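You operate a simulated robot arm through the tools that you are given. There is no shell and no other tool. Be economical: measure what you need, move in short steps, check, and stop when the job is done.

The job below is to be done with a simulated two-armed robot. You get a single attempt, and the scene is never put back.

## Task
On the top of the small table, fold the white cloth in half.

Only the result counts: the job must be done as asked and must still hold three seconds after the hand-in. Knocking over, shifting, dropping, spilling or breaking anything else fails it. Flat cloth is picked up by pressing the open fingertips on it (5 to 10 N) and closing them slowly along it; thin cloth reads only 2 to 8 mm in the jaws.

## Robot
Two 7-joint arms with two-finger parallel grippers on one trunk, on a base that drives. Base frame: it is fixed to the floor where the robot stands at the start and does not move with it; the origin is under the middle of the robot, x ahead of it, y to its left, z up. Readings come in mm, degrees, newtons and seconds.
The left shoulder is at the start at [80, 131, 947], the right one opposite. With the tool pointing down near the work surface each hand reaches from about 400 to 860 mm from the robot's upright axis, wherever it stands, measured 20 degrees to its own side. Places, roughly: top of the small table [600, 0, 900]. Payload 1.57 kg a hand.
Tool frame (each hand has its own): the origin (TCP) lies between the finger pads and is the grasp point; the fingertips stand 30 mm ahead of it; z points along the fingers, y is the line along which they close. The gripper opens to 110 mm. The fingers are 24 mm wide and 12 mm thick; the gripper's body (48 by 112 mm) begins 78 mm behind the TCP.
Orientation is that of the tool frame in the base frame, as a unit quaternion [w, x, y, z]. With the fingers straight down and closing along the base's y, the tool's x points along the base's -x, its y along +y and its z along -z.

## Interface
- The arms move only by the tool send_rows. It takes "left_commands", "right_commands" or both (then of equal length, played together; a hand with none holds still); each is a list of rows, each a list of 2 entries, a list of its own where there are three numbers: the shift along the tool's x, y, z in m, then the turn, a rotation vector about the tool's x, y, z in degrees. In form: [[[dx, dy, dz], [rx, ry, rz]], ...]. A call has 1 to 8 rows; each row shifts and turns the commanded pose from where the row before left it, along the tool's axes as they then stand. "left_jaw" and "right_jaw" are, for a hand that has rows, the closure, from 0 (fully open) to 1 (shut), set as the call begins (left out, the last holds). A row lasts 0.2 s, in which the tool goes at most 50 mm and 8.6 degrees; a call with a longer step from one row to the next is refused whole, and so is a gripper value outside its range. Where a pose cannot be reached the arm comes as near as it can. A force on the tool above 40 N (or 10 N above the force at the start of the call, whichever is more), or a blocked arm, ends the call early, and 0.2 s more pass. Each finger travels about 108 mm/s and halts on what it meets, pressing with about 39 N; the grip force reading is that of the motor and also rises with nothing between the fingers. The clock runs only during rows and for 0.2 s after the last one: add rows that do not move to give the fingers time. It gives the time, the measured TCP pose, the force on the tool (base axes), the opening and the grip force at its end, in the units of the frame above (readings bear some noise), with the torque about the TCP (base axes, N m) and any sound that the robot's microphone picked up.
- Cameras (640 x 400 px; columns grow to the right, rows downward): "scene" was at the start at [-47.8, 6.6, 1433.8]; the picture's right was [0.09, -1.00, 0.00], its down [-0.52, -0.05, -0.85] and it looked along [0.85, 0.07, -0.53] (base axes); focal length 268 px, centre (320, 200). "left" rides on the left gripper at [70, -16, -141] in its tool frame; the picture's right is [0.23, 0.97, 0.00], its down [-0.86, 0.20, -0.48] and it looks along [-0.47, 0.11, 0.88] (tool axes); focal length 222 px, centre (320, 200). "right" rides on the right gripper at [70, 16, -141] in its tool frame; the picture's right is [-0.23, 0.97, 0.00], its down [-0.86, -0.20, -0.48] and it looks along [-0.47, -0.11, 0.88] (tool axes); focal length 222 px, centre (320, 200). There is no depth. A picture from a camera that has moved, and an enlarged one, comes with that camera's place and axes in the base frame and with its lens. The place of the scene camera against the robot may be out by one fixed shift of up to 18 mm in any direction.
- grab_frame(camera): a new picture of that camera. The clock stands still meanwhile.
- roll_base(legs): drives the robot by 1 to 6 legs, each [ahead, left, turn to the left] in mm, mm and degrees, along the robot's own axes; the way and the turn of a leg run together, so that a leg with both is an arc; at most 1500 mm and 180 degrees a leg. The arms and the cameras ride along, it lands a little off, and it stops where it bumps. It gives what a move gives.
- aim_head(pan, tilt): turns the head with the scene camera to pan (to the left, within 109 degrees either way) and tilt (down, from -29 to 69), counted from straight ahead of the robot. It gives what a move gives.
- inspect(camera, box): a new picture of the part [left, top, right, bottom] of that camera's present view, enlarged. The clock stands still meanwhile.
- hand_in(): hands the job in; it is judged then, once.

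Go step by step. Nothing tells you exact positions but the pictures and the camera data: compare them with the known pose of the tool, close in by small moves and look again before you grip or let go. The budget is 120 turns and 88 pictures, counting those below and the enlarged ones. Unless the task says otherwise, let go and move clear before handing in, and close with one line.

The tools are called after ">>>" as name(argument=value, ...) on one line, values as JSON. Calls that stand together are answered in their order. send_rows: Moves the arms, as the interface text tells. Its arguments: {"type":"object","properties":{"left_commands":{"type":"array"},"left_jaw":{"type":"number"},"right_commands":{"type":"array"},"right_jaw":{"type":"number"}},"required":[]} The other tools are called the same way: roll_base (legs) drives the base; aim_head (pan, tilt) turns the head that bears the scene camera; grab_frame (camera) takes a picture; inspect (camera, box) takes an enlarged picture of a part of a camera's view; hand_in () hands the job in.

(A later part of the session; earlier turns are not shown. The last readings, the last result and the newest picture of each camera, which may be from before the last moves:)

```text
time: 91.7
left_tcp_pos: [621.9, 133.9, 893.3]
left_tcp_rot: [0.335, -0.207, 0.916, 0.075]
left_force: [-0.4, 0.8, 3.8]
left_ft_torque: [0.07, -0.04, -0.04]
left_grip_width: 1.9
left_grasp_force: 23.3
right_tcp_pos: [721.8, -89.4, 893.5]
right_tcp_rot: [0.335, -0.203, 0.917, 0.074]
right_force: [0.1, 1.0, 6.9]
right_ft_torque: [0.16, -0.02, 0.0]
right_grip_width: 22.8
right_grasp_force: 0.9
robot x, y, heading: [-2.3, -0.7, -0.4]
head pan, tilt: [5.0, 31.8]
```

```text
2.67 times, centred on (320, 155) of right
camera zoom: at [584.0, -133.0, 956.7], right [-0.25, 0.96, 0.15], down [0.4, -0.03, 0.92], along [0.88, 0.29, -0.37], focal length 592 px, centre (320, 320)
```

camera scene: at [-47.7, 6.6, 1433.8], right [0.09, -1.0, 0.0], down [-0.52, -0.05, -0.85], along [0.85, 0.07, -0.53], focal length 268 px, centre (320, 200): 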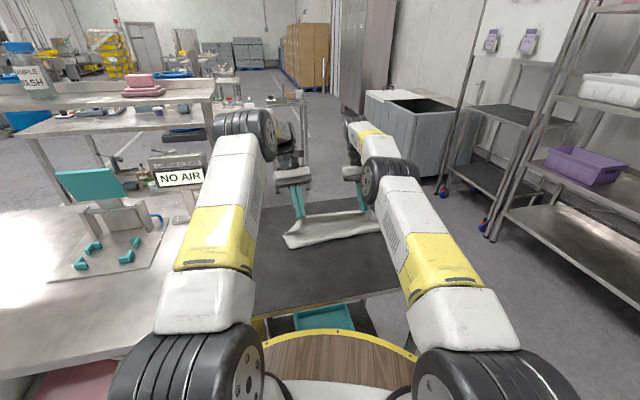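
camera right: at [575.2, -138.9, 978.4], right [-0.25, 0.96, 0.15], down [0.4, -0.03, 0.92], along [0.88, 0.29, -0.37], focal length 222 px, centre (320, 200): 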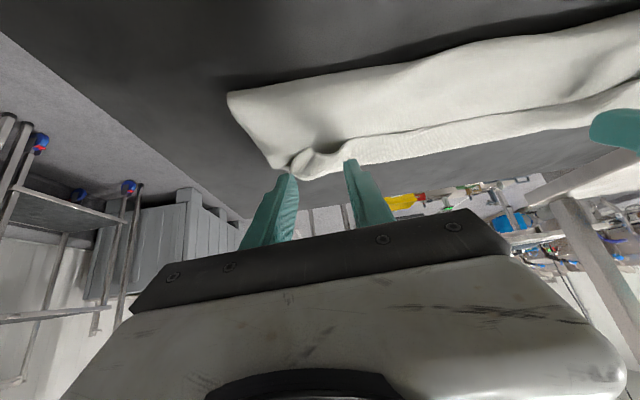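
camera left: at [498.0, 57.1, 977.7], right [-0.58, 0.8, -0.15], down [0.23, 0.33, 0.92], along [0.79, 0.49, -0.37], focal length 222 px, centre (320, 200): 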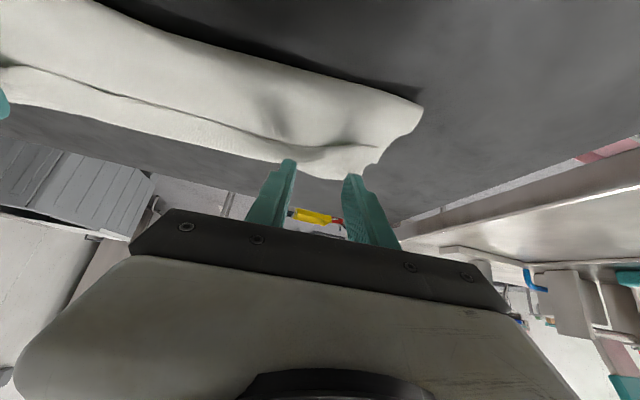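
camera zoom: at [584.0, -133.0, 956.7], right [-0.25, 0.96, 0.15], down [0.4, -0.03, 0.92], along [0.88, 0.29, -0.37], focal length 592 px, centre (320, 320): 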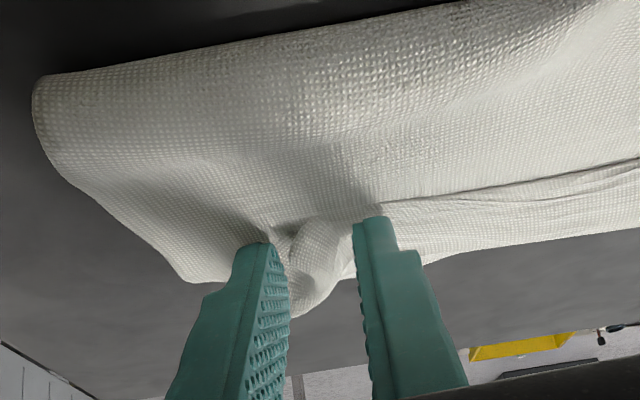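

It's gathering well on the right; I finish closing in fine steps.

>>> send_rows(right_commands=[[[0, 0, 0], [0, 0, 0]]], right_jaw=0.83)

>>> send_rows(right_commands=[[[0, 0, 0], [0, 0, 0]]], right_jaw=0.86)

>>> send_rows(right_commands=[[[0, 0, 0], [0, 0, 0]]], right_jaw=0.88)

>>> send_rows(right_commands=[[[0, 0, 0], [0, 0, 0]]], right_jaw=0.9)

>>> send_rows(right_commands=[[[0, 0, 0], [0, 0, 0]]], right_jaw=0.92)

>>> send_rows(right_commands=[[[0, 0, 0], [0, 0, 0]]], right_jaw=0.94)

>>> send_rows(right_commands=[[[0, 0, 0], [0, 0, 0]]], right_jaw=0.96)

>>> send_rows(right_commands=[[[0, 0, 0], [0, 0, 0]], [[0, 0, 0], [0, 0, 0]]], right_jaw=1.0)

```text
time: 92.1
left_tcp_pos: [622.0, 134.3, 893.8]
left_tcp_rot: [0.334, -0.208, 0.916, 0.076]
left_force: [0.8, -0.5, 3.5]
left_ft_torque: [0.04, -0.01, -0.04]
left_grip_width: 1.9
left_grasp_force: 23.8
right_tcp_pos: [722.2, -86.8, 894.2]
right_tcp_rot: [0.335, -0.203, 0.917, 0.073]
right_force: [0.1, 0.5, 6.2]
right_ft_torque: [0.1, -0.06, -0.01]
right_grip_width: 19.1
right_grasp_force: 0.0
robot x, y, heading: [0.9, -2.0, -0.2]
head pan, tilt: [5.0, 31.8]
```

```text
time: 92.5
left_tcp_pos: [621.3, 134.1, 893.3]
left_tcp_rot: [0.334, -0.208, 0.916, 0.076]
left_force: [0.1, -0.2, 4.3]
left_ft_torque: [0.05, -0.01, -0.08]
left_grip_width: 1.8
left_grasp_force: 23.6
right_tcp_pos: [722.0, -87.8, 893.9]
right_tcp_rot: [0.335, -0.203, 0.917, 0.074]
right_force: [0.6, 1.1, 6.8]
right_ft_torque: [0.14, -0.03, 0.01]
right_grip_width: 16.3
right_grasp_force: 0.5
robot x, y, heading: [2.9, -0.2, -0.1]
head pan, tilt: [5.0, 31.8]
```

```text
time: 92.9
left_tcp_pos: [620.4, 134.2, 893.8]
left_tcp_rot: [0.334, -0.208, 0.916, 0.076]
left_force: [-1.4, 0.1, 4.1]
left_ft_torque: [0.01, 0.02, -0.02]
left_grip_width: 1.8
left_grasp_force: 23.3
right_tcp_pos: [720.8, -88.0, 893.4]
right_tcp_rot: [0.335, -0.203, 0.917, 0.074]
right_force: [-0.8, 1.0, 6.2]
right_ft_torque: [0.09, -0.05, 0.02]
right_grip_width: 13.8
right_grasp_force: 0.6
robot x, y, heading: [1.1, -1.0, 0.1]
head pan, tilt: [5.0, 31.8]
```

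```text
time: 93.3
left_tcp_pos: [623.2, 134.2, 893.4]
left_tcp_rot: [0.334, -0.208, 0.916, 0.074]
left_force: [-0.5, -0.8, 3.3]
left_ft_torque: [0.04, 0.04, -0.04]
left_grip_width: 1.9
left_grasp_force: 23.8
right_tcp_pos: [720.4, -86.6, 893.3]
right_tcp_rot: [0.335, -0.204, 0.917, 0.074]
right_force: [-0.8, 0.9, 4.6]
right_ft_torque: [0.07, -0.06, 0.02]
right_grip_width: 11.6
right_grasp_force: 0.1
robot x, y, heading: [0.8, 1.7, -0.1]
head pan, tilt: [5.0, 31.8]
```

```text
time: 93.7
left_tcp_pos: [622.6, 134.1, 894.6]
left_tcp_rot: [0.334, -0.208, 0.916, 0.075]
left_force: [0.1, -1.0, 3.7]
left_ft_torque: [0.02, -0.04, -0.05]
left_grip_width: 1.9
left_grasp_force: 23.5
right_tcp_pos: [720.8, -88.0, 892.6]
right_tcp_rot: [0.336, -0.203, 0.917, 0.074]
right_force: [0.5, 1.1, 6.2]
right_ft_torque: [0.05, -0.04, 0.0]
right_grip_width: 9.3
right_grasp_force: 0.8
robot x, y, heading: [0.0, 1.1, 0.0]
head pan, tilt: [5.0, 31.8]
```

```text
time: 94.1
left_tcp_pos: [622.0, 133.6, 893.1]
left_tcp_rot: [0.334, -0.207, 0.916, 0.075]
left_force: [-0.7, -0.5, 3.8]
left_ft_torque: [0.04, 0.02, -0.03]
left_grip_width: 2.0
left_grasp_force: 23.6
right_tcp_pos: [722.2, -88.1, 892.4]
right_tcp_rot: [0.335, -0.203, 0.917, 0.073]
right_force: [-0.3, 1.0, 5.6]
right_ft_torque: [0.04, -0.06, 0.03]
right_grip_width: 7.5
right_grasp_force: 0.7
robot x, y, heading: [1.4, -1.0, 0.2]
head pan, tilt: [5.0, 31.8]
```

```text
time: 94.5
left_tcp_pos: [620.8, 134.2, 894.0]
left_tcp_rot: [0.335, -0.208, 0.916, 0.075]
left_force: [0.3, -0.8, 4.7]
left_ft_torque: [0.03, -0.04, -0.09]
left_grip_width: 2.1
left_grasp_force: 24.1
right_tcp_pos: [723.1, -87.1, 893.3]
right_tcp_rot: [0.334, -0.204, 0.917, 0.074]
right_force: [0.6, 0.3, 5.7]
right_ft_torque: [0.05, -0.01, 0.04]
right_grip_width: 5.4
right_grasp_force: 0.2
robot x, y, heading: [-1.0, -1.4, 0.0]
head pan, tilt: [5.0, 31.8]
```

```text
time: 95.1
left_tcp_pos: [621.8, 134.1, 893.6]
left_tcp_rot: [0.335, -0.208, 0.916, 0.074]
left_force: [0.7, -1.7, 4.2]
left_ft_torque: [0.01, -0.06, -0.06]
left_grip_width: 1.8
left_grasp_force: 23.1
right_tcp_pos: [720.7, -87.0, 894.1]
right_tcp_rot: [0.334, -0.203, 0.917, 0.074]
right_force: [-1.3, 4.0, 5.1]
right_ft_torque: [0.17, -0.02, 0.08]
right_grip_width: 2.7
right_grasp_force: 23.8
robot x, y, heading: [3.8, -0.9, -0.0]
head pan, tilt: [5.0, 31.8]
```

Both hands hold the free edge now (1.8 and 2.7 mm). I lift, swing back toward the robot while turning upright, so the bottom layer unrolls flat again.

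>>> send_rows(left_commands=[[[-0.01225, 0.001, -0.0224], [0, 0, 0]], [[-0.0152, 0.001, -0.029], [0, 0, 0]], [[-0.0008, 0.001, -0.032], [0, 8, 0]], [[0.0105, 0.001, -0.036], [0, 8, 0]], [[0.0236, 0.001, -0.016], [0, 8, 0]], [[0.025, 0.001, -0.0072], [0, 8, 0]], [[0.0259, 0.001, 0.0115], [0, 8, 0]], [[0.02, 0.001, 0.022], [0, 0, 0]]], right_commands=[[[-0.01225, 0.001, -0.0224], [0, 0, 0]], [[-0.0152, 0.001, -0.029], [0, 0, 0]], [[-0.0008, 0.001, -0.032], [0, 8, 0]], [[0.0105, 0.001, -0.036], [0, 8, 0]], [[0.0236, 0.001, -0.016], [0, 8, 0]], [[0.025, 0.001, -0.0072], [0, 8, 0]], [[0.0259, 0.001, 0.0115], [0, 8, 0]], [[0.02, 0.001, 0.022], [0, 0, 0]]])

>>> inspect(camera="scene", box=[230, 170, 470, 320])

```text
time: 96.9
left_tcp_pos: [476.7, 74.0, 968.3]
left_tcp_rot: [0.0, -0.221, 0.975, -0.001]
left_force: [0.9, -2.6, -0.3]
left_ft_torque: [-0.09, -0.05, -0.04]
left_grip_width: 1.8
left_grasp_force: 23.4
right_tcp_pos: [574.0, -147.9, 967.6]
right_tcp_rot: [-0.001, -0.217, 0.976, 0.0]
right_force: [0.0, 2.6, 0.2]
right_ft_torque: [0.11, 0.04, 0.0]
right_grip_width: 2.4
right_grasp_force: 24.2
robot x, y, heading: [2.3, 2.0, -0.1]
head pan, tilt: [5.0, 31.8]
```

```text
2.67 times, centred on (350, 245) of scene
camera zoom: at [-47.8, 6.7, 1433.8], right [0.09, -1.0, 0.0], down [-0.52, -0.05, -0.85], along [0.85, 0.07, -0.53], focal length 715 px, centre (240, 80)
```

zoom: 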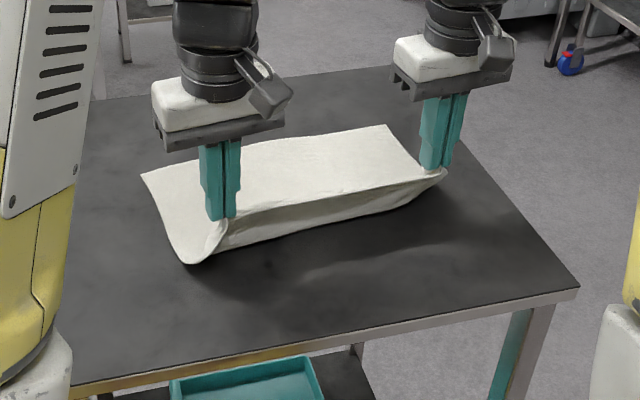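

Now the cloth hangs straight down from the fingertips and the bottom half lies flat, with the far corners unmoved at FL[631,191], FR[761,-123]. I run the arc over to the far edge with a slight outward tilt.

>>> send_rows(left_commands=[[[-0.013, -0.0007, -0.017], [0, 0, 0]], [[-0.015, -0.0007, -0.014], [0, 0, 0]], [[-0.016, -0.0007, -0.007], [0, 0, 0]], [[-0.017, -0.0007, -0.004], [0, 0, 0]], [[-0.018, -0.0007, -0.001], [0, 0, 0]], [[-0.018, -0.0007, 0.001], [0, 0, 0]]], right_commands=[[[-0.013, -0.0007, -0.017], [0, 0, 0]], [[-0.015, -0.0007, -0.014], [0, 0, 0]], [[-0.016, -0.0007, -0.007], [0, 0, 0]], [[-0.017, -0.0007, -0.004], [0, 0, 0]], [[-0.018, -0.0007, -0.001], [0, 0, 0]], [[-0.018, -0.0007, 0.001], [0, 0, 0]]])

>>> send_rows(left_commands=[[[-0.018, -0.0007, 0.008], [0, 8, 0]], [[-0.0193, -0.0007, 0.0084], [0, 0, 0]], [[-0.0158, -0.0007, 0.012], [0, 0, 0]], [[-0.0141, -0.0007, 0.0141], [0, 0, 0]], [[-0.0113, -0.0007, 0.0156], [0, 0, 0]], [[-0.0103, -0.0007, 0.0157], [0, 0, 0]], [[-0.0081, -0.0003, 0.015], [0, 0, 0]], [[-0.0028, 0, 0.0057], [0, 0, 0]]], right_commands=[[[-0.018, -0.0007, 0.008], [0, 8, 0]], [[-0.0173, -0.0007, 0.0084], [0, 0, 0]], [[-0.0138, -0.0007, 0.012], [0, 0, 0]], [[-0.0141, -0.0007, 0.0141], [0, 0, 0]], [[-0.0113, -0.0007, 0.0156], [0, 0, 0]], [[-0.0103, -0.0007, 0.0157], [0, 0, 0]], [[-0.0081, -0.0003, 0.015], [0, 0, 0]], [[-0.0028, 0, 0.0057], [0, 0, 0]]])

>>> inspect(camera="scene", box=[260, 190, 420, 290])

>>> grab_frame(camera="left")

```text
time: 98.3
left_tcp_pos: [564.9, 109.7, 1010.8]
left_tcp_rot: [0.001, -0.22, 0.976, -0.001]
left_force: [0.7, -1.9, -0.1]
left_ft_torque: [-0.02, -0.06, -0.01]
left_grip_width: 2.0
left_grasp_force: 23.6
right_tcp_pos: [664.1, -110.8, 1009.5]
right_tcp_rot: [0.001, -0.217, 0.976, 0.0]
right_force: [-1.6, 2.2, -0.4]
right_ft_torque: [0.14, 0.01, -0.01]
right_grip_width: 2.4
right_grasp_force: 23.6
robot x, y, heading: [0.2, -3.5, -0.0]
head pan, tilt: [5.0, 31.8]
```

```text
time: 100.1
left_tcp_pos: [645.6, 143.8, 905.1]
left_tcp_rot: [-0.068, -0.221, 0.973, -0.016]
left_force: [0.6, -4.3, 1.5]
left_ft_torque: [-0.15, -0.03, -0.01]
left_grip_width: 1.9
left_grasp_force: 23.8
right_tcp_pos: [741.0, -77.6, 907.0]
right_tcp_rot: [-0.068, -0.216, 0.974, -0.014]
right_force: [-1.3, 3.6, 1.6]
right_ft_torque: [0.11, 0.0, -0.03]
right_grip_width: 2.4
right_grasp_force: 24.4
robot x, y, heading: [-0.0, -0.6, -0.2]
head pan, tilt: [5.0, 31.8]
```

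```text
4.00 times, centred on (340, 240) of scene
camera zoom: at [-48.0, 6.6, 1433.8], right [0.09, -1.0, 0.0], down [-0.52, -0.05, -0.85], along [0.85, 0.07, -0.53], focal length 1072 px, centre (240, 40)
```

zoom: 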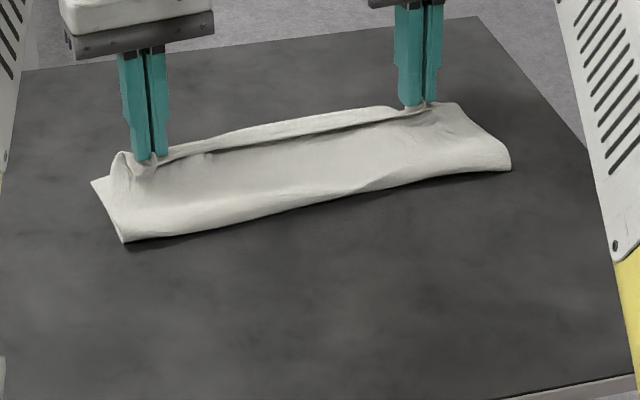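

```text
7 pictures are left
camera left: at [607.4, 108.6, 1056.1], right [-0.62, 0.78, 0.03], down [0.74, 0.57, 0.36], along [0.26, 0.24, -0.93], focal length 222 px, centre (320, 200)
```

left: 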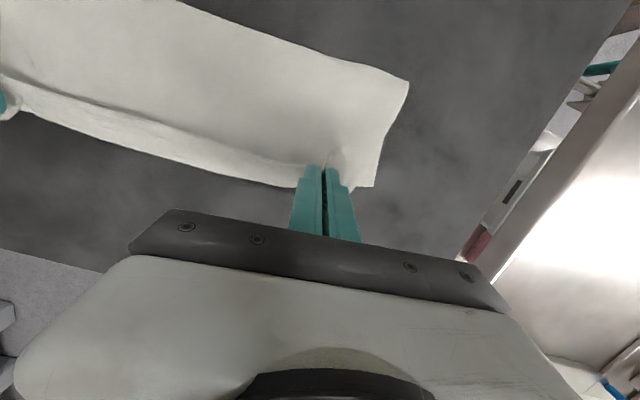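

Better, but the stiff cloth still loops at the far edge, leaving the crease too far forward. I'll pull the held edge ~50 mm further outward so the hem unrolls, lay it there, and afterwards slide the top layer back so that the crease rolls to the middle.

>>> send_rows(left_commands=[[[0, 0, 0], [0, -8, 0]], [[-0.01, -0.0005, 0], [0, 0, 0]], [[-0.01, -0.0005, 0], [0, 0, 0]], [[-0.01, -0.0005, 0], [0, 0, 0]], [[-0.01, -0.0005, 0], [0, 0, 0]], [[-0.01, -0.0005, 0.003], [0, 0, 0]], [[0, 0, 0.004], [0, 0, 0]], [[0, 0, 0], [0, 0, 0]]], right_commands=[[[0, 0, 0], [0, -8, 0]], [[-0.01, -0.0005, 0], [0, 0, 0]], [[-0.01, -0.0005, 0], [0, 0, 0]], [[-0.01, -0.0005, 0], [0, 0, 0]], [[-0.01, -0.0005, 0], [0, 0, 0]], [[-0.01, -0.0005, 0.003], [0, 0, 0]], [[0, 0, 0.004], [0, 0, 0]], [[0, 0, 0], [0, 0, 0]]])

>>> inspect(camera="scene", box=[260, 190, 420, 290])

```text
time: 101.9
left_tcp_pos: [690.9, 163.9, 898.7]
left_tcp_rot: [0.001, -0.22, 0.976, -0.001]
left_force: [1.4, -4.7, 2.9]
left_ft_torque: [-0.15, -0.06, -0.03]
left_grip_width: 1.8
left_grasp_force: 23.7
right_tcp_pos: [787.4, -60.4, 903.1]
right_tcp_rot: [0.003, -0.217, 0.976, 0.0]
right_force: [-8.9, 3.3, 22.4]
right_ft_torque: [0.18, 0.19, -0.03]
right_grip_width: 2.9
right_grasp_force: 24.4
robot x, y, heading: [0.6, -1.6, -0.0]
head pan, tilt: [5.0, 31.8]
```

```text
4.00 times, centred on (340, 240) of scene
camera zoom: at [-49.0, 6.6, 1433.8], right [0.09, -1.0, 0.0], down [-0.52, -0.05, -0.85], along [0.85, 0.07, -0.53], focal length 1072 px, centre (240, 40)
```

zoom: 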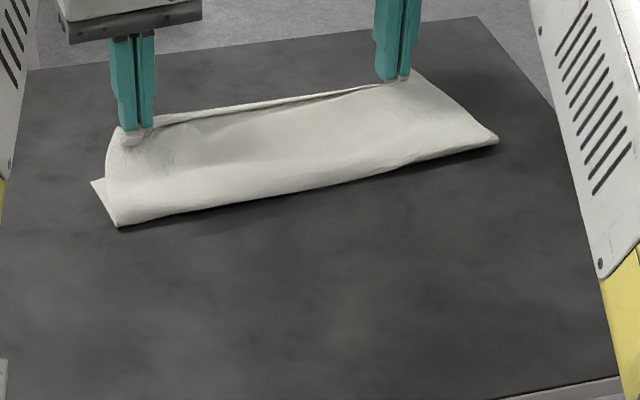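

The hem has unrolled outward. I settle both tips lightly and release slowly there.

>>> send_rows(left_commands=[[[0, 0, 0.003], [0, 0, 0]], [[0, 0, 0.001], [0, 0, 0]], [[0, 0, 0], [0, 0, 0]]], right_commands=[[[0, 0, -0.001], [0, 0, 0]], [[0, 0, 0], [0, 0, 0]], [[0, 0, 0], [0, 0, 0]]])

```text
time: 102.7
left_tcp_pos: [691.2, 164.0, 896.5]
left_tcp_rot: [0.004, -0.221, 0.975, 0.0]
left_force: [1.7, -5.1, 19.4]
left_ft_torque: [-0.19, 0.06, -0.03]
left_grip_width: 1.8
left_grasp_force: 23.6
right_tcp_pos: [786.3, -59.9, 900.1]
right_tcp_rot: [0.002, -0.217, 0.976, 0.0]
right_force: [-5.7, 3.9, 20.6]
right_ft_torque: [0.21, 0.09, -0.05]
right_grip_width: 2.4
right_grasp_force: 24.6
robot x, y, heading: [3.1, 0.1, -0.2]
head pan, tilt: [5.0, 31.8]
```

>>> send_rows(left_commands=[[[0, 0, -0.0008], [0, 0, 0]]], right_commands=[[[0, 0, -0.0008], [0, 0, 0]]], left_jaw=0.93, right_jaw=0.93)

>>> send_rows(left_commands=[[[0, 0, 0], [0, 0, 0]]], right_commands=[[[0, 0, 0], [0, 0, 0]]], left_jaw=0.85, right_jaw=0.85)

>>> send_rows(left_commands=[[[0, 0, 0], [0, 0, 0]]], right_commands=[[[0, 0, 0], [0, 0, 0]]], left_jaw=0.75, right_jaw=0.75)

>>> send_rows(left_commands=[[[0, 0, 0], [0, 0, 0]], [[0, 0, -0.005], [0, 0, 0]], [[0, 0, -0.03], [0, 0, 0]], [[0.02, 0, -0.04], [0, 0, 0]], [[0.02, 0, -0.04], [0, 0, 0]], [[0, 0, 0], [0, 0, 0]]], right_commands=[[[0, 0, 0], [0, 0, 0]], [[0, 0, -0.005], [0, 0, 0]], [[0, 0, -0.03], [0, 0, 0]], [[0.02, 0, -0.04], [0, 0, 0]], [[0.02, 0, -0.04], [0, 0, 0]], [[0, 0, 0], [0, 0, 0]]], left_jaw=0.6, right_jaw=0.6)

>>> inspect(camera="scene", box=[260, 190, 420, 290])

>>> grab_frame(camera="left")

```text
time: 103.1
left_tcp_pos: [690.6, 164.6, 893.1]
left_tcp_rot: [0.0, -0.221, 0.975, 0.0]
left_force: [-0.4, 0.4, 1.5]
left_ft_torque: [-0.01, 0.01, 0.03]
left_grip_width: 7.4
left_grasp_force: 0.1
right_tcp_pos: [788.8, -60.8, 898.4]
right_tcp_rot: [0.001, -0.217, 0.976, 0.0]
right_force: [0.6, 1.5, -0.1]
right_ft_torque: [0.01, 0.01, 0.03]
right_grip_width: 8.3
right_grasp_force: 0.4
robot x, y, heading: [-0.3, 1.1, 0.1]
head pan, tilt: [5.0, 31.8]
```

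```text
time: 103.5
left_tcp_pos: [691.0, 164.1, 895.2]
left_tcp_rot: [0.001, -0.221, 0.975, 0.001]
left_force: [0.1, 0.8, 1.0]
left_ft_torque: [0.04, 0.02, -0.04]
left_grip_width: 15.9
left_grasp_force: 0.1
right_tcp_pos: [788.7, -60.4, 900.0]
right_tcp_rot: [0.001, -0.217, 0.976, 0.0]
right_force: [0.4, 0.1, 0.8]
right_ft_torque: [0.01, 0.03, -0.02]
right_grip_width: 16.4
right_grasp_force: 0.0
robot x, y, heading: [-0.3, -1.9, -0.1]
head pan, tilt: [5.0, 31.8]
```

```text
time: 103.9
left_tcp_pos: [691.6, 163.9, 894.6]
left_tcp_rot: [0.001, -0.221, 0.975, 0.0]
left_force: [-0.5, -0.3, 0.5]
left_ft_torque: [0.0, 0.01, -0.01]
left_grip_width: 27.3
left_grasp_force: 0.0
right_tcp_pos: [788.1, -60.0, 900.3]
right_tcp_rot: [0.001, -0.216, 0.976, 0.0]
right_force: [0.2, 0.9, -0.6]
right_ft_torque: [-0.01, -0.01, -0.05]
right_grip_width: 27.6
right_grasp_force: 0.0
robot x, y, heading: [-2.5, 1.2, 0.1]
head pan, tilt: [5.0, 31.8]
```

```text
time: 105.3
left_tcp_pos: [655.3, 146.1, 1010.8]
left_tcp_rot: [0.001, -0.221, 0.975, -0.001]
left_force: [0.0, -0.8, -0.6]
left_ft_torque: [-0.02, 0.01, 0.0]
left_grip_width: 44.0
left_grasp_force: 0.1
right_tcp_pos: [752.9, -77.3, 1016.0]
right_tcp_rot: [0.001, -0.216, 0.976, 0.001]
right_force: [0.1, 0.1, -0.6]
right_ft_torque: [0.0, 0.0, 0.0]
right_grip_width: 44.0
right_grasp_force: 0.1
robot x, y, heading: [1.7, 2.7, -0.2]
head pan, tilt: [5.0, 31.8]
```

```text
4.00 times, centred on (340, 240) of scene
camera zoom: at [-47.8, 6.6, 1433.8], right [0.09, -1.0, 0.0], down [-0.52, -0.05, -0.85], along [0.85, 0.07, -0.53], focal length 1072 px, centre (240, 40)
```

zoom: 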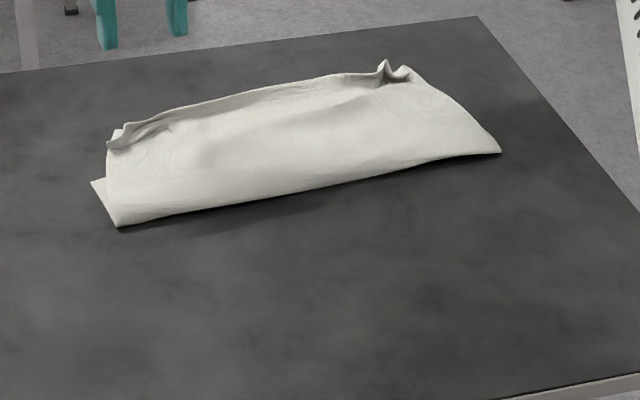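

```text
4 pictures are left
camera left: at [598.8, 101.3, 1152.3], right [-0.62, 0.78, 0.0], down [0.69, 0.55, 0.48], along [0.38, 0.3, -0.88], focal length 222 px, centre (320, 200)
```

left: 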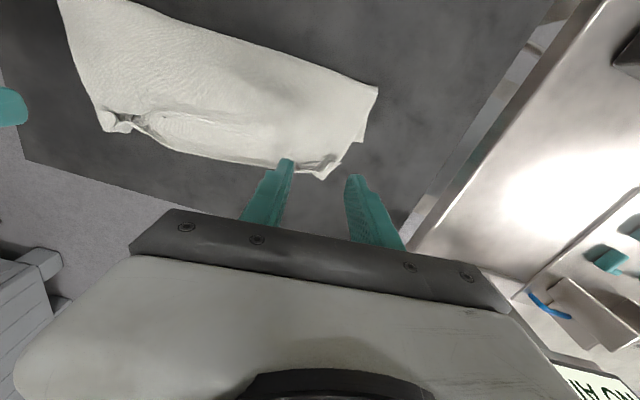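

The hem is now outside with only a small curl, and the top layer overshoots the bottom far edge by about 50–60 mm. I press on the top layer just inside its edge with both hands and slide it back toward the robot, letting the crease roll.

>>> send_rows(left_commands=[[[-0.0052, -0.0035, 0.0187], [0, 0, 0]], [[-0.0052, -0.0035, 0.0187], [0, 0, 0]], [[-0.0052, -0.0035, 0.0187], [0, 0, 0]], [[-0.0052, -0.0035, 0.0187], [0, 0, 0]], [[-0.0052, -0.0035, 0.0187], [0, 0, 0]], [[-0.0052, -0.0035, 0.0187], [0, 0, 0]], [[0, 0, 0.002], [0, 0, 0]], [[0, 0, 0], [0, 0, 0]]], right_commands=[[[-0.0044, 0.002, 0.0195], [0, 0, 0]], [[-0.0044, 0.002, 0.0195], [0, 0, 0]], [[-0.0044, 0.002, 0.0195], [0, 0, 0]], [[-0.0044, 0.002, 0.0195], [0, 0, 0]], [[-0.0044, 0.002, 0.0195], [0, 0, 0]], [[-0.0044, 0.002, 0.0195], [0, 0, 0]], [[0, 0, 0.002], [0, 0, 0]], [[0, 0, 0], [0, 0, 0]]])

>>> send_rows(left_commands=[[[0, 0, 0.001], [0, 0, 0]], [[0, 0, 0.0007], [0, 0, 0]], [[0, 0, 0], [0, 0, 0]]], right_commands=[[[0, 0, 0.001], [0, 0, 0]], [[0, 0, 0.0007], [0, 0, 0]], [[0, 0, 0], [0, 0, 0]]])

```text
time: 107.1
left_tcp_pos: [692.6, 142.1, 895.5]
left_tcp_rot: [0.001, -0.221, 0.975, -0.001]
left_force: [-0.6, -0.8, 1.0]
left_ft_torque: [0.04, 0.03, 0.02]
left_grip_width: 44.4
left_grasp_force: 0.2
right_tcp_pos: [770.4, -56.3, 896.7]
right_tcp_rot: [0.002, -0.216, 0.976, 0.0]
right_force: [0.0, 0.5, 0.3]
right_ft_torque: [-0.01, 0.01, 0.04]
right_grip_width: 44.0
right_grasp_force: 0.1
robot x, y, heading: [-3.0, 2.6, -0.2]
head pan, tilt: [5.0, 31.8]
```

```text
time: 107.9
left_tcp_pos: [693.2, 140.9, 895.0]
left_tcp_rot: [0.001, -0.221, 0.975, -0.001]
left_force: [-0.7, 0.2, 3.0]
left_ft_torque: [0.06, 0.02, 0.02]
left_grip_width: 44.2
left_grasp_force: 0.1
right_tcp_pos: [771.5, -55.5, 895.5]
right_tcp_rot: [0.001, -0.217, 0.976, 0.0]
right_force: [-0.1, -0.3, 0.5]
right_ft_torque: [-0.02, 0.0, -0.01]
right_grip_width: 44.1
right_grasp_force: 0.0
robot x, y, heading: [0.1, -0.4, 0.0]
head pan, tilt: [5.0, 31.8]
```

>>> send_rows(left_commands=[[[0, 0, 0.0003], [0, 0, 0]], [[0, 0, 0], [0, 0, 0]]], right_commands=[[[0, 0, 0.001], [0, 0, 0]], [[0, 0, 0], [0, 0, 0]]])

>>> send_rows(left_commands=[[[0, 0, 0.0002], [0, 0, 0]], [[0, 0, 0], [0, 0, 0]]], right_commands=[[[0, 0, 0.0008], [0, 0, 0]], [[0, 0, 0], [0, 0, 0]]])

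>>> send_rows(left_commands=[[[0, 0, 0.0001], [0, 0, 0]], [[0, 0, 0], [0, 0, 0]]], right_commands=[[[0, 0, 0.0006], [0, 0, 0]], [[0, 0, 0], [0, 0, 0]]])

```text
time: 108.5
left_tcp_pos: [693.0, 141.3, 894.4]
left_tcp_rot: [0.001, -0.221, 0.975, -0.001]
left_force: [-0.2, 0.3, 2.4]
left_ft_torque: [0.05, 0.03, 0.02]
left_grip_width: 44.1
left_grasp_force: 0.2
right_tcp_pos: [770.2, -55.0, 895.0]
right_tcp_rot: [0.001, -0.217, 0.976, 0.001]
right_force: [-0.6, -0.6, 0.7]
right_ft_torque: [0.02, 0.01, 0.01]
right_grip_width: 43.5
right_grasp_force: 0.1
robot x, y, heading: [2.1, 3.8, -0.0]
head pan, tilt: [5.0, 31.8]
```

```text
time: 109.1
left_tcp_pos: [692.1, 141.0, 894.6]
left_tcp_rot: [0.001, -0.221, 0.975, 0.0]
left_force: [-0.8, -0.6, 1.8]
left_ft_torque: [0.03, 0.03, 0.02]
left_grip_width: 44.2
left_grasp_force: 0.4
right_tcp_pos: [770.8, -55.0, 893.5]
right_tcp_rot: [0.0, -0.216, 0.976, 0.0]
right_force: [0.0, 0.3, 0.8]
right_ft_torque: [-0.01, -0.01, 0.0]
right_grip_width: 43.9
right_grasp_force: 0.1
robot x, y, heading: [-0.3, 2.7, 0.1]
head pan, tilt: [5.0, 31.8]
```

```text
time: 109.7
left_tcp_pos: [692.2, 140.5, 893.8]
left_tcp_rot: [0.001, -0.221, 0.975, -0.001]
left_force: [0.1, 0.0, 0.9]
left_ft_torque: [0.06, 0.02, -0.01]
left_grip_width: 44.1
left_grasp_force: 0.4
right_tcp_pos: [770.1, -54.8, 892.5]
right_tcp_rot: [0.001, -0.216, 0.976, 0.001]
right_force: [0.2, 0.9, 1.6]
right_ft_torque: [0.01, -0.03, -0.03]
right_grip_width: 43.9
right_grasp_force: 0.0
robot x, y, heading: [-4.1, -0.6, 0.2]
head pan, tilt: [5.0, 31.8]
```

>>> send_rows(left_commands=[[[0, 0, 0.0008], [0, 0, 0]], [[0, 0, 0], [0, 0, 0]]], right_commands=[[[0, 0, 0.0004], [0, 0, 0]], [[0, 0, 0], [0, 0, 0]]])

>>> send_rows(left_commands=[[[0, 0, 0.0006], [0, 0, 0]], [[0, 0, 0], [0, 0, 0]]], right_commands=[[[0, 0, 0.0003], [0, 0, 0]], [[0, 0, 0], [0, 0, 0]]])

```text
time: 110.3
left_tcp_pos: [693.6, 141.3, 893.2]
left_tcp_rot: [0.001, -0.221, 0.975, -0.001]
left_force: [-0.4, 0.0, 4.9]
left_ft_torque: [0.08, 0.07, 0.04]
left_grip_width: 44.2
left_grasp_force: 0.1
right_tcp_pos: [771.4, -56.8, 893.3]
right_tcp_rot: [0.0, -0.216, 0.976, 0.0]
right_force: [0.5, 0.9, 4.5]
right_ft_torque: [-0.01, -0.06, 0.04]
right_grip_width: 43.9
right_grasp_force: 0.1
robot x, y, heading: [3.9, 1.6, -0.4]
head pan, tilt: [5.0, 31.8]
```

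```text
time: 110.9
left_tcp_pos: [693.4, 141.8, 893.4]
left_tcp_rot: [0.001, -0.222, 0.975, 0.0]
left_force: [-2.3, -0.5, 8.5]
left_ft_torque: [0.26, 0.15, 0.06]
left_grip_width: 44.5
left_grasp_force: 0.2
right_tcp_pos: [770.7, -55.7, 892.3]
right_tcp_rot: [0.002, -0.216, 0.976, 0.001]
right_force: [0.0, 1.9, 4.9]
right_ft_torque: [0.0, -0.07, 0.01]
right_grip_width: 43.4
right_grasp_force: 0.0
robot x, y, heading: [1.2, 2.4, 0.1]
head pan, tilt: [5.0, 31.8]
```

Both press 5–8 N on the overshooting part. I drag slowly 55 mm toward the robot.

>>> send_rows(left_commands=[[[0.007, 0.0004, -0.0001], [0, 0, 0]], [[0.007, 0.0004, 0], [0, 0, 0]], [[0.007, 0.0004, 0], [0, 0, 0]], [[0.007, 0.0004, -0.0001], [0, 0, 0]], [[0.007, 0.0004, -0.0001], [0, 0, 0]], [[0, 0, 0], [0, 0, 0]]], right_commands=[[[0.0064, 0.0003, 0], [0, 0, 0]], [[0.0064, 0.0003, 0], [0, 0, 0]], [[0.0064, 0.0003, 0], [0, 0, 0]], [[0.0064, 0.0003, 0], [0, 0, 0]], [[0.0064, 0.0003, 0], [0, 0, 0]], [[0, 0, 0], [0, 0, 0]]])

>>> inspect(camera="scene", box=[260, 190, 420, 290])

```text
time: 112.3
left_tcp_pos: [660.3, 128.4, 893.5]
left_tcp_rot: [0.002, -0.22, 0.975, -0.001]
left_force: [7.2, 3.3, 12.2]
left_ft_torque: [0.4, -0.12, -0.16]
left_grip_width: 43.2
left_grasp_force: 0.0
right_tcp_pos: [741.4, -66.5, 892.4]
right_tcp_rot: [0.002, -0.217, 0.976, 0.0]
right_force: [5.0, 2.3, 9.2]
right_ft_torque: [0.06, -0.17, 0.04]
right_grip_width: 43.8
right_grasp_force: 0.1
robot x, y, heading: [-0.1, -0.8, -0.0]
head pan, tilt: [5.0, 31.8]
```

```text
4.00 times, centred on (340, 240) of scene
camera zoom: at [-47.9, 6.8, 1433.8], right [0.09, -1.0, 0.0], down [-0.52, -0.05, -0.85], along [0.85, 0.07, -0.53], focal length 1072 px, centre (240, 40)
```

zoom: 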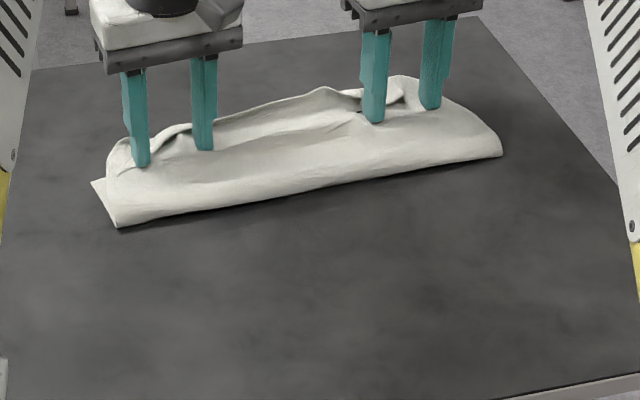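

The top edge came back but the slack is bulging while the crease stays. I'll now press on the top layer nearer the crease and stroke toward the robot, so the slack rolls the crease backward.

>>> send_rows(left_commands=[[[0, 0, -0.015], [0, 0, 0]], [[0, 0, -0.02], [0, 0, 0]], [[0.023, 0.001, 0], [0, 0, 0]], [[0.023, 0.001, 0], [0, 0, 0]], [[0, 0, 0.015], [0, 0, 0]], [[0, 0, 0.014], [0, 0, 0]], [[0, 0, 0.003], [0, 0, 0]], [[0, 0, 0], [0, 0, 0]]], right_commands=[[[0, 0, -0.015], [0, 0, 0]], [[0, 0, -0.02], [0, 0, 0]], [[0.023, 0.001, 0], [0, 0, 0]], [[0.023, 0.001, 0], [0, 0, 0]], [[0, 0, 0.015], [0, 0, 0]], [[0, 0, 0.014], [0, 0, 0]], [[0, 0, 0.003], [0, 0, 0]], [[0, 0, 0], [0, 0, 0]]])

>>> send_rows(left_commands=[[[0, 0, 0.0007], [0, 0, 0]], [[0, 0, 0.0007], [0, 0, 0]], [[0, 0, 0], [0, 0, 0]]], right_commands=[[[0, 0, 0.0007], [0, 0, 0]], [[0, 0, 0.0007], [0, 0, 0]], [[0, 0, 0], [0, 0, 0]]])

```text
time: 114.1
left_tcp_pos: [618.3, 110.3, 895.8]
left_tcp_rot: [0.0, -0.22, 0.975, -0.001]
left_force: [-0.8, -0.3, -0.3]
left_ft_torque: [0.01, -0.02, -0.01]
left_grip_width: 44.2
left_grasp_force: 0.1
right_tcp_pos: [699.5, -84.8, 894.7]
right_tcp_rot: [0.001, -0.217, 0.976, 0.0]
right_force: [-0.7, -0.4, -1.4]
right_ft_torque: [0.03, -0.01, -0.02]
right_grip_width: 44.0
right_grasp_force: 0.0
robot x, y, heading: [1.2, -1.0, -0.2]
head pan, tilt: [5.0, 31.8]
```

```text
time: 114.9
left_tcp_pos: [618.1, 109.1, 895.4]
left_tcp_rot: [0.001, -0.22, 0.975, 0.0]
left_force: [0.3, 0.3, 0.4]
left_ft_torque: [-0.02, -0.01, -0.01]
left_grip_width: 43.8
left_grasp_force: 0.0
right_tcp_pos: [699.5, -85.9, 893.4]
right_tcp_rot: [0.001, -0.217, 0.976, 0.0]
right_force: [0.3, -0.6, 1.7]
right_ft_torque: [-0.03, -0.01, 0.04]
right_grip_width: 44.0
right_grasp_force: 0.1
robot x, y, heading: [2.1, 0.6, -0.1]
head pan, tilt: [5.0, 31.8]
```

>>> send_rows(left_commands=[[[0, 0, 0.001], [0, 0, 0]], [[0, 0, 0], [0, 0, 0]]], right_commands=[[[0, 0, 0.0006], [0, 0, 0]], [[0, 0, 0], [0, 0, 0]]])

>>> send_rows(left_commands=[[[0, 0, 0.0006], [0, 0, 0]], [[0, 0, 0], [0, 0, 0]]], right_commands=[[[0, 0, 0.0002], [0, 0, 0]], [[0, 0, 0], [0, 0, 0]]])

```text
time: 115.5
left_tcp_pos: [618.9, 109.3, 893.3]
left_tcp_rot: [0.0, -0.221, 0.975, -0.001]
left_force: [0.4, -0.4, -0.1]
left_ft_torque: [0.03, 0.05, 0.02]
left_grip_width: 43.8
left_grasp_force: 0.1
right_tcp_pos: [699.2, -85.5, 893.1]
right_tcp_rot: [0.001, -0.216, 0.976, 0.0]
right_force: [0.3, -0.4, 2.1]
right_ft_torque: [-0.08, -0.04, 0.0]
right_grip_width: 44.2
right_grasp_force: 0.3
robot x, y, heading: [0.2, -0.1, -0.3]
head pan, tilt: [5.0, 31.8]
```

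```text
time: 116.1
left_tcp_pos: [618.0, 110.3, 893.1]
left_tcp_rot: [0.002, -0.221, 0.975, -0.001]
left_force: [0.7, -0.2, 0.6]
left_ft_torque: [-0.01, 0.01, -0.01]
left_grip_width: 43.6
left_grasp_force: 0.0
right_tcp_pos: [699.4, -85.0, 893.1]
right_tcp_rot: [0.001, -0.216, 0.976, 0.0]
right_force: [0.8, 0.6, 3.9]
right_ft_torque: [-0.09, -0.08, -0.01]
right_grip_width: 44.3
right_grasp_force: 0.1
robot x, y, heading: [-1.4, -1.4, 0.3]
head pan, tilt: [5.0, 31.8]
```

>>> send_rows(left_commands=[[[0, 0, 0.0006], [0, 0, 0]], [[0, 0, 0], [0, 0, 0]]], right_commands=[[[0, 0, 0.0001], [0, 0, 0]], [[0, 0, 0], [0, 0, 0]]])

>>> send_rows(left_commands=[[[0.0065, 0.0003, 0.0001], [0, 0, 0]], [[0.0065, 0.0003, 0], [0, 0, 0]], [[0.0065, 0.0003, 0], [0, 0, 0]], [[0.0065, 0.0003, 0], [0, 0, 0]], [[0.0065, 0.0003, 0], [0, 0, 0]], [[0.0065, 0.0003, 0], [0, 0, 0]], [[0.0065, 0.0003, 0], [0, 0, 0]], [[0.0065, 0.0003, 0], [0, 0, 0]]], right_commands=[[[0.0065, 0.0003, 0], [0, 0, 0]], [[0.0065, 0.0003, 0], [0, 0, 0]], [[0.0065, 0.0003, 0], [0, 0, 0]], [[0.0065, 0.0003, 0], [0, 0, 0]], [[0.0065, 0.0003, 0], [0, 0, 0]], [[0.0065, 0.0003, 0], [0, 0, 0]], [[0.0065, 0.0003, 0], [0, 0, 0]], [[0.0065, 0.0003, 0], [0, 0, 0]]])

>>> inspect(camera="scene", box=[260, 190, 420, 290])

```text
time: 116.7
left_tcp_pos: [618.2, 109.6, 892.6]
left_tcp_rot: [0.001, -0.22, 0.976, -0.001]
left_force: [-0.2, -0.7, 2.7]
left_ft_torque: [0.0, 0.05, -0.01]
left_grip_width: 43.9
left_grasp_force: 0.0
right_tcp_pos: [699.8, -85.5, 893.2]
right_tcp_rot: [0.002, -0.217, 0.976, -0.001]
right_force: [1.7, -0.4, 5.2]
right_ft_torque: [-0.11, -0.11, 0.03]
right_grip_width: 44.6
right_grasp_force: 0.2
robot x, y, heading: [1.6, 1.3, 0.1]
head pan, tilt: [5.0, 31.8]
```

```text
time: 118.5
left_tcp_pos: [569.9, 89.9, 892.3]
left_tcp_rot: [0.001, -0.221, 0.975, -0.001]
left_force: [2.6, 1.8, 5.3]
left_ft_torque: [0.09, -0.07, -0.02]
left_grip_width: 43.4
left_grasp_force: 0.1
right_tcp_pos: [650.2, -104.8, 892.6]
right_tcp_rot: [0.001, -0.216, 0.976, 0.001]
right_force: [3.5, 3.0, 7.7]
right_ft_torque: [-0.07, -0.17, 0.06]
right_grip_width: 44.1
right_grasp_force: 0.0
robot x, y, heading: [0.4, -0.5, -0.1]
head pan, tilt: [5.0, 31.8]
```

```text
4.00 times, centred on (340, 240) of scene
camera zoom: at [-47.7, 6.8, 1433.8], right [0.09, -1.0, 0.0], down [-0.52, -0.05, -0.85], along [0.85, 0.07, -0.53], focal length 1072 px, centre (240, 40)
```

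zoom: 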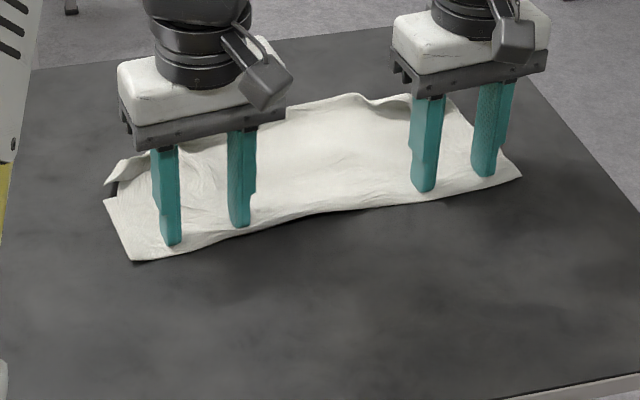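

That worked very well: the crease rolled back and the fold is now ~120 mm wide and flat. The top still overshoots the bottom edge by about 45 mm on the left, so I repeat the stroke.

>>> send_rows(left_commands=[[[0, 0, -0.012], [0, 0, 0]], [[-0.0225, -0.001, -0.008], [0, 0, 0]], [[-0.0225, -0.001, 0], [0, 0, 0]], [[0, 0, 0.01], [0, 0, 0]], [[0, 0, 0.008], [0, 0, 0]], [[0, 0, 0.0015], [0, 0, 0]], [[0, 0, 0], [0, 0, 0]]], right_commands=[[[0, 0, -0.012], [0, 0, 0]], [[-0.0225, -0.001, -0.008], [0, 0, 0]], [[-0.0225, -0.001, 0], [0, 0, 0]], [[0, 0, 0.01], [0, 0, 0]], [[0, 0, 0.008], [0, 0, 0]], [[0, 0, 0.0015], [0, 0, 0]], [[0, 0, 0], [0, 0, 0]]])

```text
time: 120.1
left_tcp_pos: [611.2, 107.3, 893.0]
left_tcp_rot: [0.001, -0.22, 0.975, -0.001]
left_force: [0.5, 0.3, 1.6]
left_ft_torque: [-0.02, -0.02, -0.03]
left_grip_width: 43.8
left_grasp_force: 0.1
right_tcp_pos: [692.9, -87.0, 891.7]
right_tcp_rot: [0.002, -0.216, 0.976, 0.0]
right_force: [-0.1, 0.9, 1.2]
right_ft_torque: [-0.06, -0.04, 0.0]
right_grip_width: 43.9
right_grasp_force: 0.0
robot x, y, heading: [0.8, 0.2, 0.1]
head pan, tilt: [5.0, 31.8]
```

>>> send_rows(left_commands=[[[0, 0, 0.0005], [0, 0, 0]], [[0, 0, 0], [0, 0, 0]]], right_commands=[[[0, 0, 0.0005], [0, 0, 0]], [[0, 0, 0], [0, 0, 0]]])

```text
time: 120.7
left_tcp_pos: [610.6, 107.9, 892.0]
left_tcp_rot: [0.001, -0.22, 0.975, -0.001]
left_force: [-0.5, 0.1, 6.4]
left_ft_torque: [0.05, 0.06, 0.03]
left_grip_width: 44.0
left_grasp_force: 0.0
right_tcp_pos: [693.1, -86.3, 892.5]
right_tcp_rot: [0.001, -0.216, 0.976, 0.0]
right_force: [1.4, -0.4, 3.8]
right_ft_torque: [-0.05, -0.09, 0.02]
right_grip_width: 44.3
right_grasp_force: 0.8
robot x, y, heading: [0.1, 2.4, -0.1]
head pan, tilt: [5.0, 31.8]
```

>>> send_rows(left_commands=[[[0.007, 0.0003, 0], [0, 0, 0]], [[0.007, 0.0003, 0], [0, 0, 0]], [[0.007, 0.0003, 0], [0, 0, 0]], [[0.007, 0.0003, 0], [0, 0, 0]], [[0.007, 0.0003, 0], [0, 0, 0]], [[0.007, 0.0003, 0], [0, 0, 0]], [[0.007, 0.0003, 0], [0, 0, 0]], [[0.007, 0.0003, 0], [0, 0, 0]]], right_commands=[[[0.007, 0.0003, 0.0001], [0, 0, 0]], [[0.007, 0.0003, 0], [0, 0, 0]], [[0.007, 0.0003, 0], [0, 0, 0]], [[0.007, 0.0003, 0], [0, 0, 0]], [[0.007, 0.0003, 0], [0, 0, 0]], [[0.007, 0.0003, 0], [0, 0, 0]], [[0.007, 0.0003, 0], [0, 0, 0]], [[0.007, 0.0003, 0], [0, 0, 0]]])

>>> send_rows(left_commands=[[[0, 0, -0.01], [0, 0, 0]], [[0, 0, -0.04], [0, 0, 0]], [[0, 0.02, -0.04], [0, 0, 0]], [[0, 0.03, -0.035], [0, 0, 0]], [[0, 0, 0], [0, 0, 0]]], right_commands=[[[0, 0, -0.01], [0, 0, 0]], [[0, 0, -0.04], [0, 0, 0]], [[0, -0.02, -0.04], [0, 0, 0]], [[0, -0.03, -0.035], [0, 0, 0]], [[0, 0, 0], [0, 0, 0]]])

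>>> grab_frame(camera="right")

```text
time: 122.5
left_tcp_pos: [558.9, 83.9, 892.4]
left_tcp_rot: [0.0, -0.221, 0.975, -0.001]
left_force: [2.8, 0.8, 7.2]
left_ft_torque: [0.15, -0.03, -0.05]
left_grip_width: 43.9
left_grasp_force: 0.0
right_tcp_pos: [640.1, -108.3, 892.1]
right_tcp_rot: [0.001, -0.216, 0.976, 0.001]
right_force: [0.7, 0.2, 2.7]
right_ft_torque: [-0.09, -0.06, 0.04]
right_grip_width: 43.8
right_grasp_force: 0.1
robot x, y, heading: [-0.5, 2.6, 0.1]
head pan, tilt: [5.0, 31.8]
```

```text
time: 123.7
left_tcp_pos: [538.0, 132.8, 1016.3]
left_tcp_rot: [0.001, -0.221, 0.975, -0.002]
left_force: [0.4, -0.1, -0.9]
left_ft_torque: [0.0, 0.0, -0.04]
left_grip_width: 44.0
left_grasp_force: 0.1
right_tcp_pos: [662.0, -155.7, 1017.6]
right_tcp_rot: [0.001, -0.216, 0.976, 0.0]
right_force: [0.3, -0.4, -0.3]
right_ft_torque: [0.0, 0.02, -0.01]
right_grip_width: 44.1
right_grasp_force: 0.0
robot x, y, heading: [-2.8, -1.0, 0.3]
head pan, tilt: [5.0, 31.8]
```

```text
1 pictures are left
camera right: at [591.3, -168.9, 1158.9], right [-0.21, 0.98, 0.0], down [0.86, 0.18, 0.48], along [0.47, 0.1, -0.88], focal length 222 px, centre (320, 200)
```

right: 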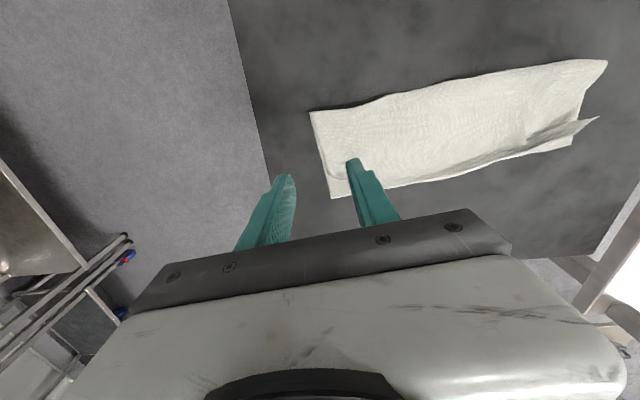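

The fold now lies flat, about half width, with the crease near [506,147]–[630,-173]. One flaw is left: the near-left corner is turned up and back by about 30 mm. I'll nudge it outward with the closed left fingertips just skimming the cloth.

>>> send_rows(left_commands=[[[-0.0108, -0.003, 0.02], [0, 0, 0]], [[-0.0108, -0.003, 0.02], [0, 0, 0]], [[0, 0, 0.025], [0, 0, 0]], [[0, 0, 0.025], [0, 0, 0]], [[0, 0, 0.02], [0, 0, 0]], [[0, 0, 0.008], [0, 0, 0]], [[0, 0, 0.002], [0, 0, 0]], [[0, 0, 0], [0, 0, 0]]], left_jaw=1.0)

```text
time: 125.5
left_tcp_pos: [559.8, 134.7, 897.6]
left_tcp_rot: [0.001, -0.221, 0.975, -0.001]
left_force: [0.3, -0.1, 0.0]
left_ft_torque: [0.04, -0.03, -0.04]
left_grip_width: 0.0
left_grasp_force: 21.1
right_tcp_pos: [662.1, -154.1, 1016.0]
right_tcp_rot: [0.001, -0.216, 0.976, 0.0]
right_force: [0.1, 0.3, 0.7]
right_ft_torque: [0.0, 0.02, 0.01]
right_grip_width: 43.7
right_grasp_force: 0.0
robot x, y, heading: [4.8, 2.5, -0.0]
head pan, tilt: [5.0, 31.8]
```

>>> send_rows(left_commands=[[[0, 0, 0.002], [0, 0, 0]], [[-0.008, 0, 0.0008], [0, 0, 0]], [[-0.01, 0, 0], [0, 0, 0]], [[-0.012, 0, 0], [0, 0, 0]], [[-0.012, 0, -0.001], [0, 0, 0]], [[-0.012, 0, -0.001], [0, 0, 0]], [[-0.012, 0, -0.001], [0, 0, 0]], [[0, 0, 0], [0, 0, 0]]])

>>> send_rows(left_commands=[[[0, 0, -0.02], [0, 0, 0]], [[0, 0, -0.04], [0, 0, 0]], [[0.02, 0, -0.04], [0, 0, 0]], [[0.03, 0, -0.02], [0, 0, 0]], [[0, 0, 0], [0, 0, 0]]], left_jaw=0.6)

>>> grab_frame(camera="left")

```text
time: 127.3
left_tcp_pos: [619.5, 162.8, 897.7]
left_tcp_rot: [0.0, -0.221, 0.975, 0.0]
left_force: [0.2, -0.2, 0.4]
left_ft_torque: [0.03, -0.01, -0.04]
left_grip_width: 0.0
left_grasp_force: 20.8
right_tcp_pos: [661.8, -154.9, 1016.5]
right_tcp_rot: [0.0, -0.217, 0.976, 0.001]
right_force: [-0.1, 0.5, 0.8]
right_ft_torque: [0.01, 0.0, 0.02]
right_grip_width: 44.2
right_grasp_force: 0.1
robot x, y, heading: [-0.6, 2.4, -0.2]
head pan, tilt: [5.0, 31.8]
```

```text
time: 128.5
left_tcp_pos: [576.2, 140.3, 1018.3]
left_tcp_rot: [0.001, -0.221, 0.975, 0.0]
left_force: [-0.3, 0.6, 0.4]
left_ft_torque: [0.0, -0.01, -0.01]
left_grip_width: 44.0
left_grasp_force: 0.0
right_tcp_pos: [660.8, -155.5, 1017.5]
right_tcp_rot: [0.0, -0.218, 0.976, 0.0]
right_force: [0.3, 0.5, 0.4]
right_ft_torque: [-0.02, 0.01, 0.01]
right_grip_width: 44.2
right_grasp_force: 0.0
robot x, y, heading: [-1.7, 1.9, 0.1]
head pan, tilt: [5.0, 31.8]
```

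```text
0 pictures are left
camera left: at [518.6, 95.9, 1159.3], right [-0.62, 0.78, 0.0], down [0.69, 0.55, 0.48], along [0.38, 0.3, -0.88], focal length 222 px, centre (320, 200)
```

left: 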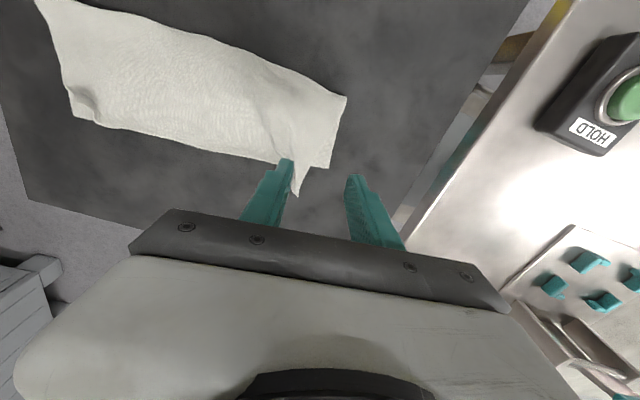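

The corner has flipped outward and now sticks out past the far edge on the left. I finish with one more left-hand stroke toward the robot to draw it back and roll the left crease further.

>>> send_rows(left_commands=[[[-0.0077, -0.012, 0.02], [0, 0, 0]], [[-0.0076, -0.0118, 0.02], [0, 0, 0]], [[0, 0, 0.025], [0, 0, 0]], [[0, 0, 0.025], [0, 0, 0]], [[0, 0, 0.025], [0, 0, 0]], [[0, 0, 0.007], [0, 0, 0]], [[0, 0, 0.001], [0, 0, 0]], [[0, 0, 0], [0, 0, 0]]])

>>> send_rows(left_commands=[[[0, 0, 0.001], [0, 0, 0]], [[0, 0, 0.0006], [0, 0, 0]], [[0, 0, 0], [0, 0, 0]]])

```text
time: 130.3
left_tcp_pos: [598.6, 126.5, 893.3]
left_tcp_rot: [0.001, -0.22, 0.975, -0.001]
left_force: [0.3, 0.3, -0.9]
left_ft_torque: [-0.02, -0.01, -0.03]
left_grip_width: 43.9
left_grasp_force: 0.1
right_tcp_pos: [661.4, -153.9, 1017.5]
right_tcp_rot: [0.001, -0.217, 0.976, 0.0]
right_force: [0.9, 0.4, 0.2]
right_ft_torque: [0.01, 0.02, 0.03]
right_grip_width: 44.0
right_grasp_force: 0.1
robot x, y, heading: [-3.7, 0.8, -0.3]
head pan, tilt: [5.0, 31.8]
```

```text
time: 131.1
left_tcp_pos: [598.1, 125.8, 893.2]
left_tcp_rot: [0.001, -0.221, 0.975, -0.001]
left_force: [-0.5, 0.3, 4.1]
left_ft_torque: [0.06, 0.02, -0.01]
left_grip_width: 43.9
left_grasp_force: 0.1
right_tcp_pos: [661.8, -153.1, 1017.1]
right_tcp_rot: [0.001, -0.217, 0.976, 0.001]
right_force: [-0.1, -0.3, 0.2]
right_ft_torque: [-0.04, -0.01, -0.03]
right_grip_width: 44.0
right_grasp_force: 0.1
robot x, y, heading: [0.3, -5.8, -0.3]
head pan, tilt: [5.0, 31.8]
```

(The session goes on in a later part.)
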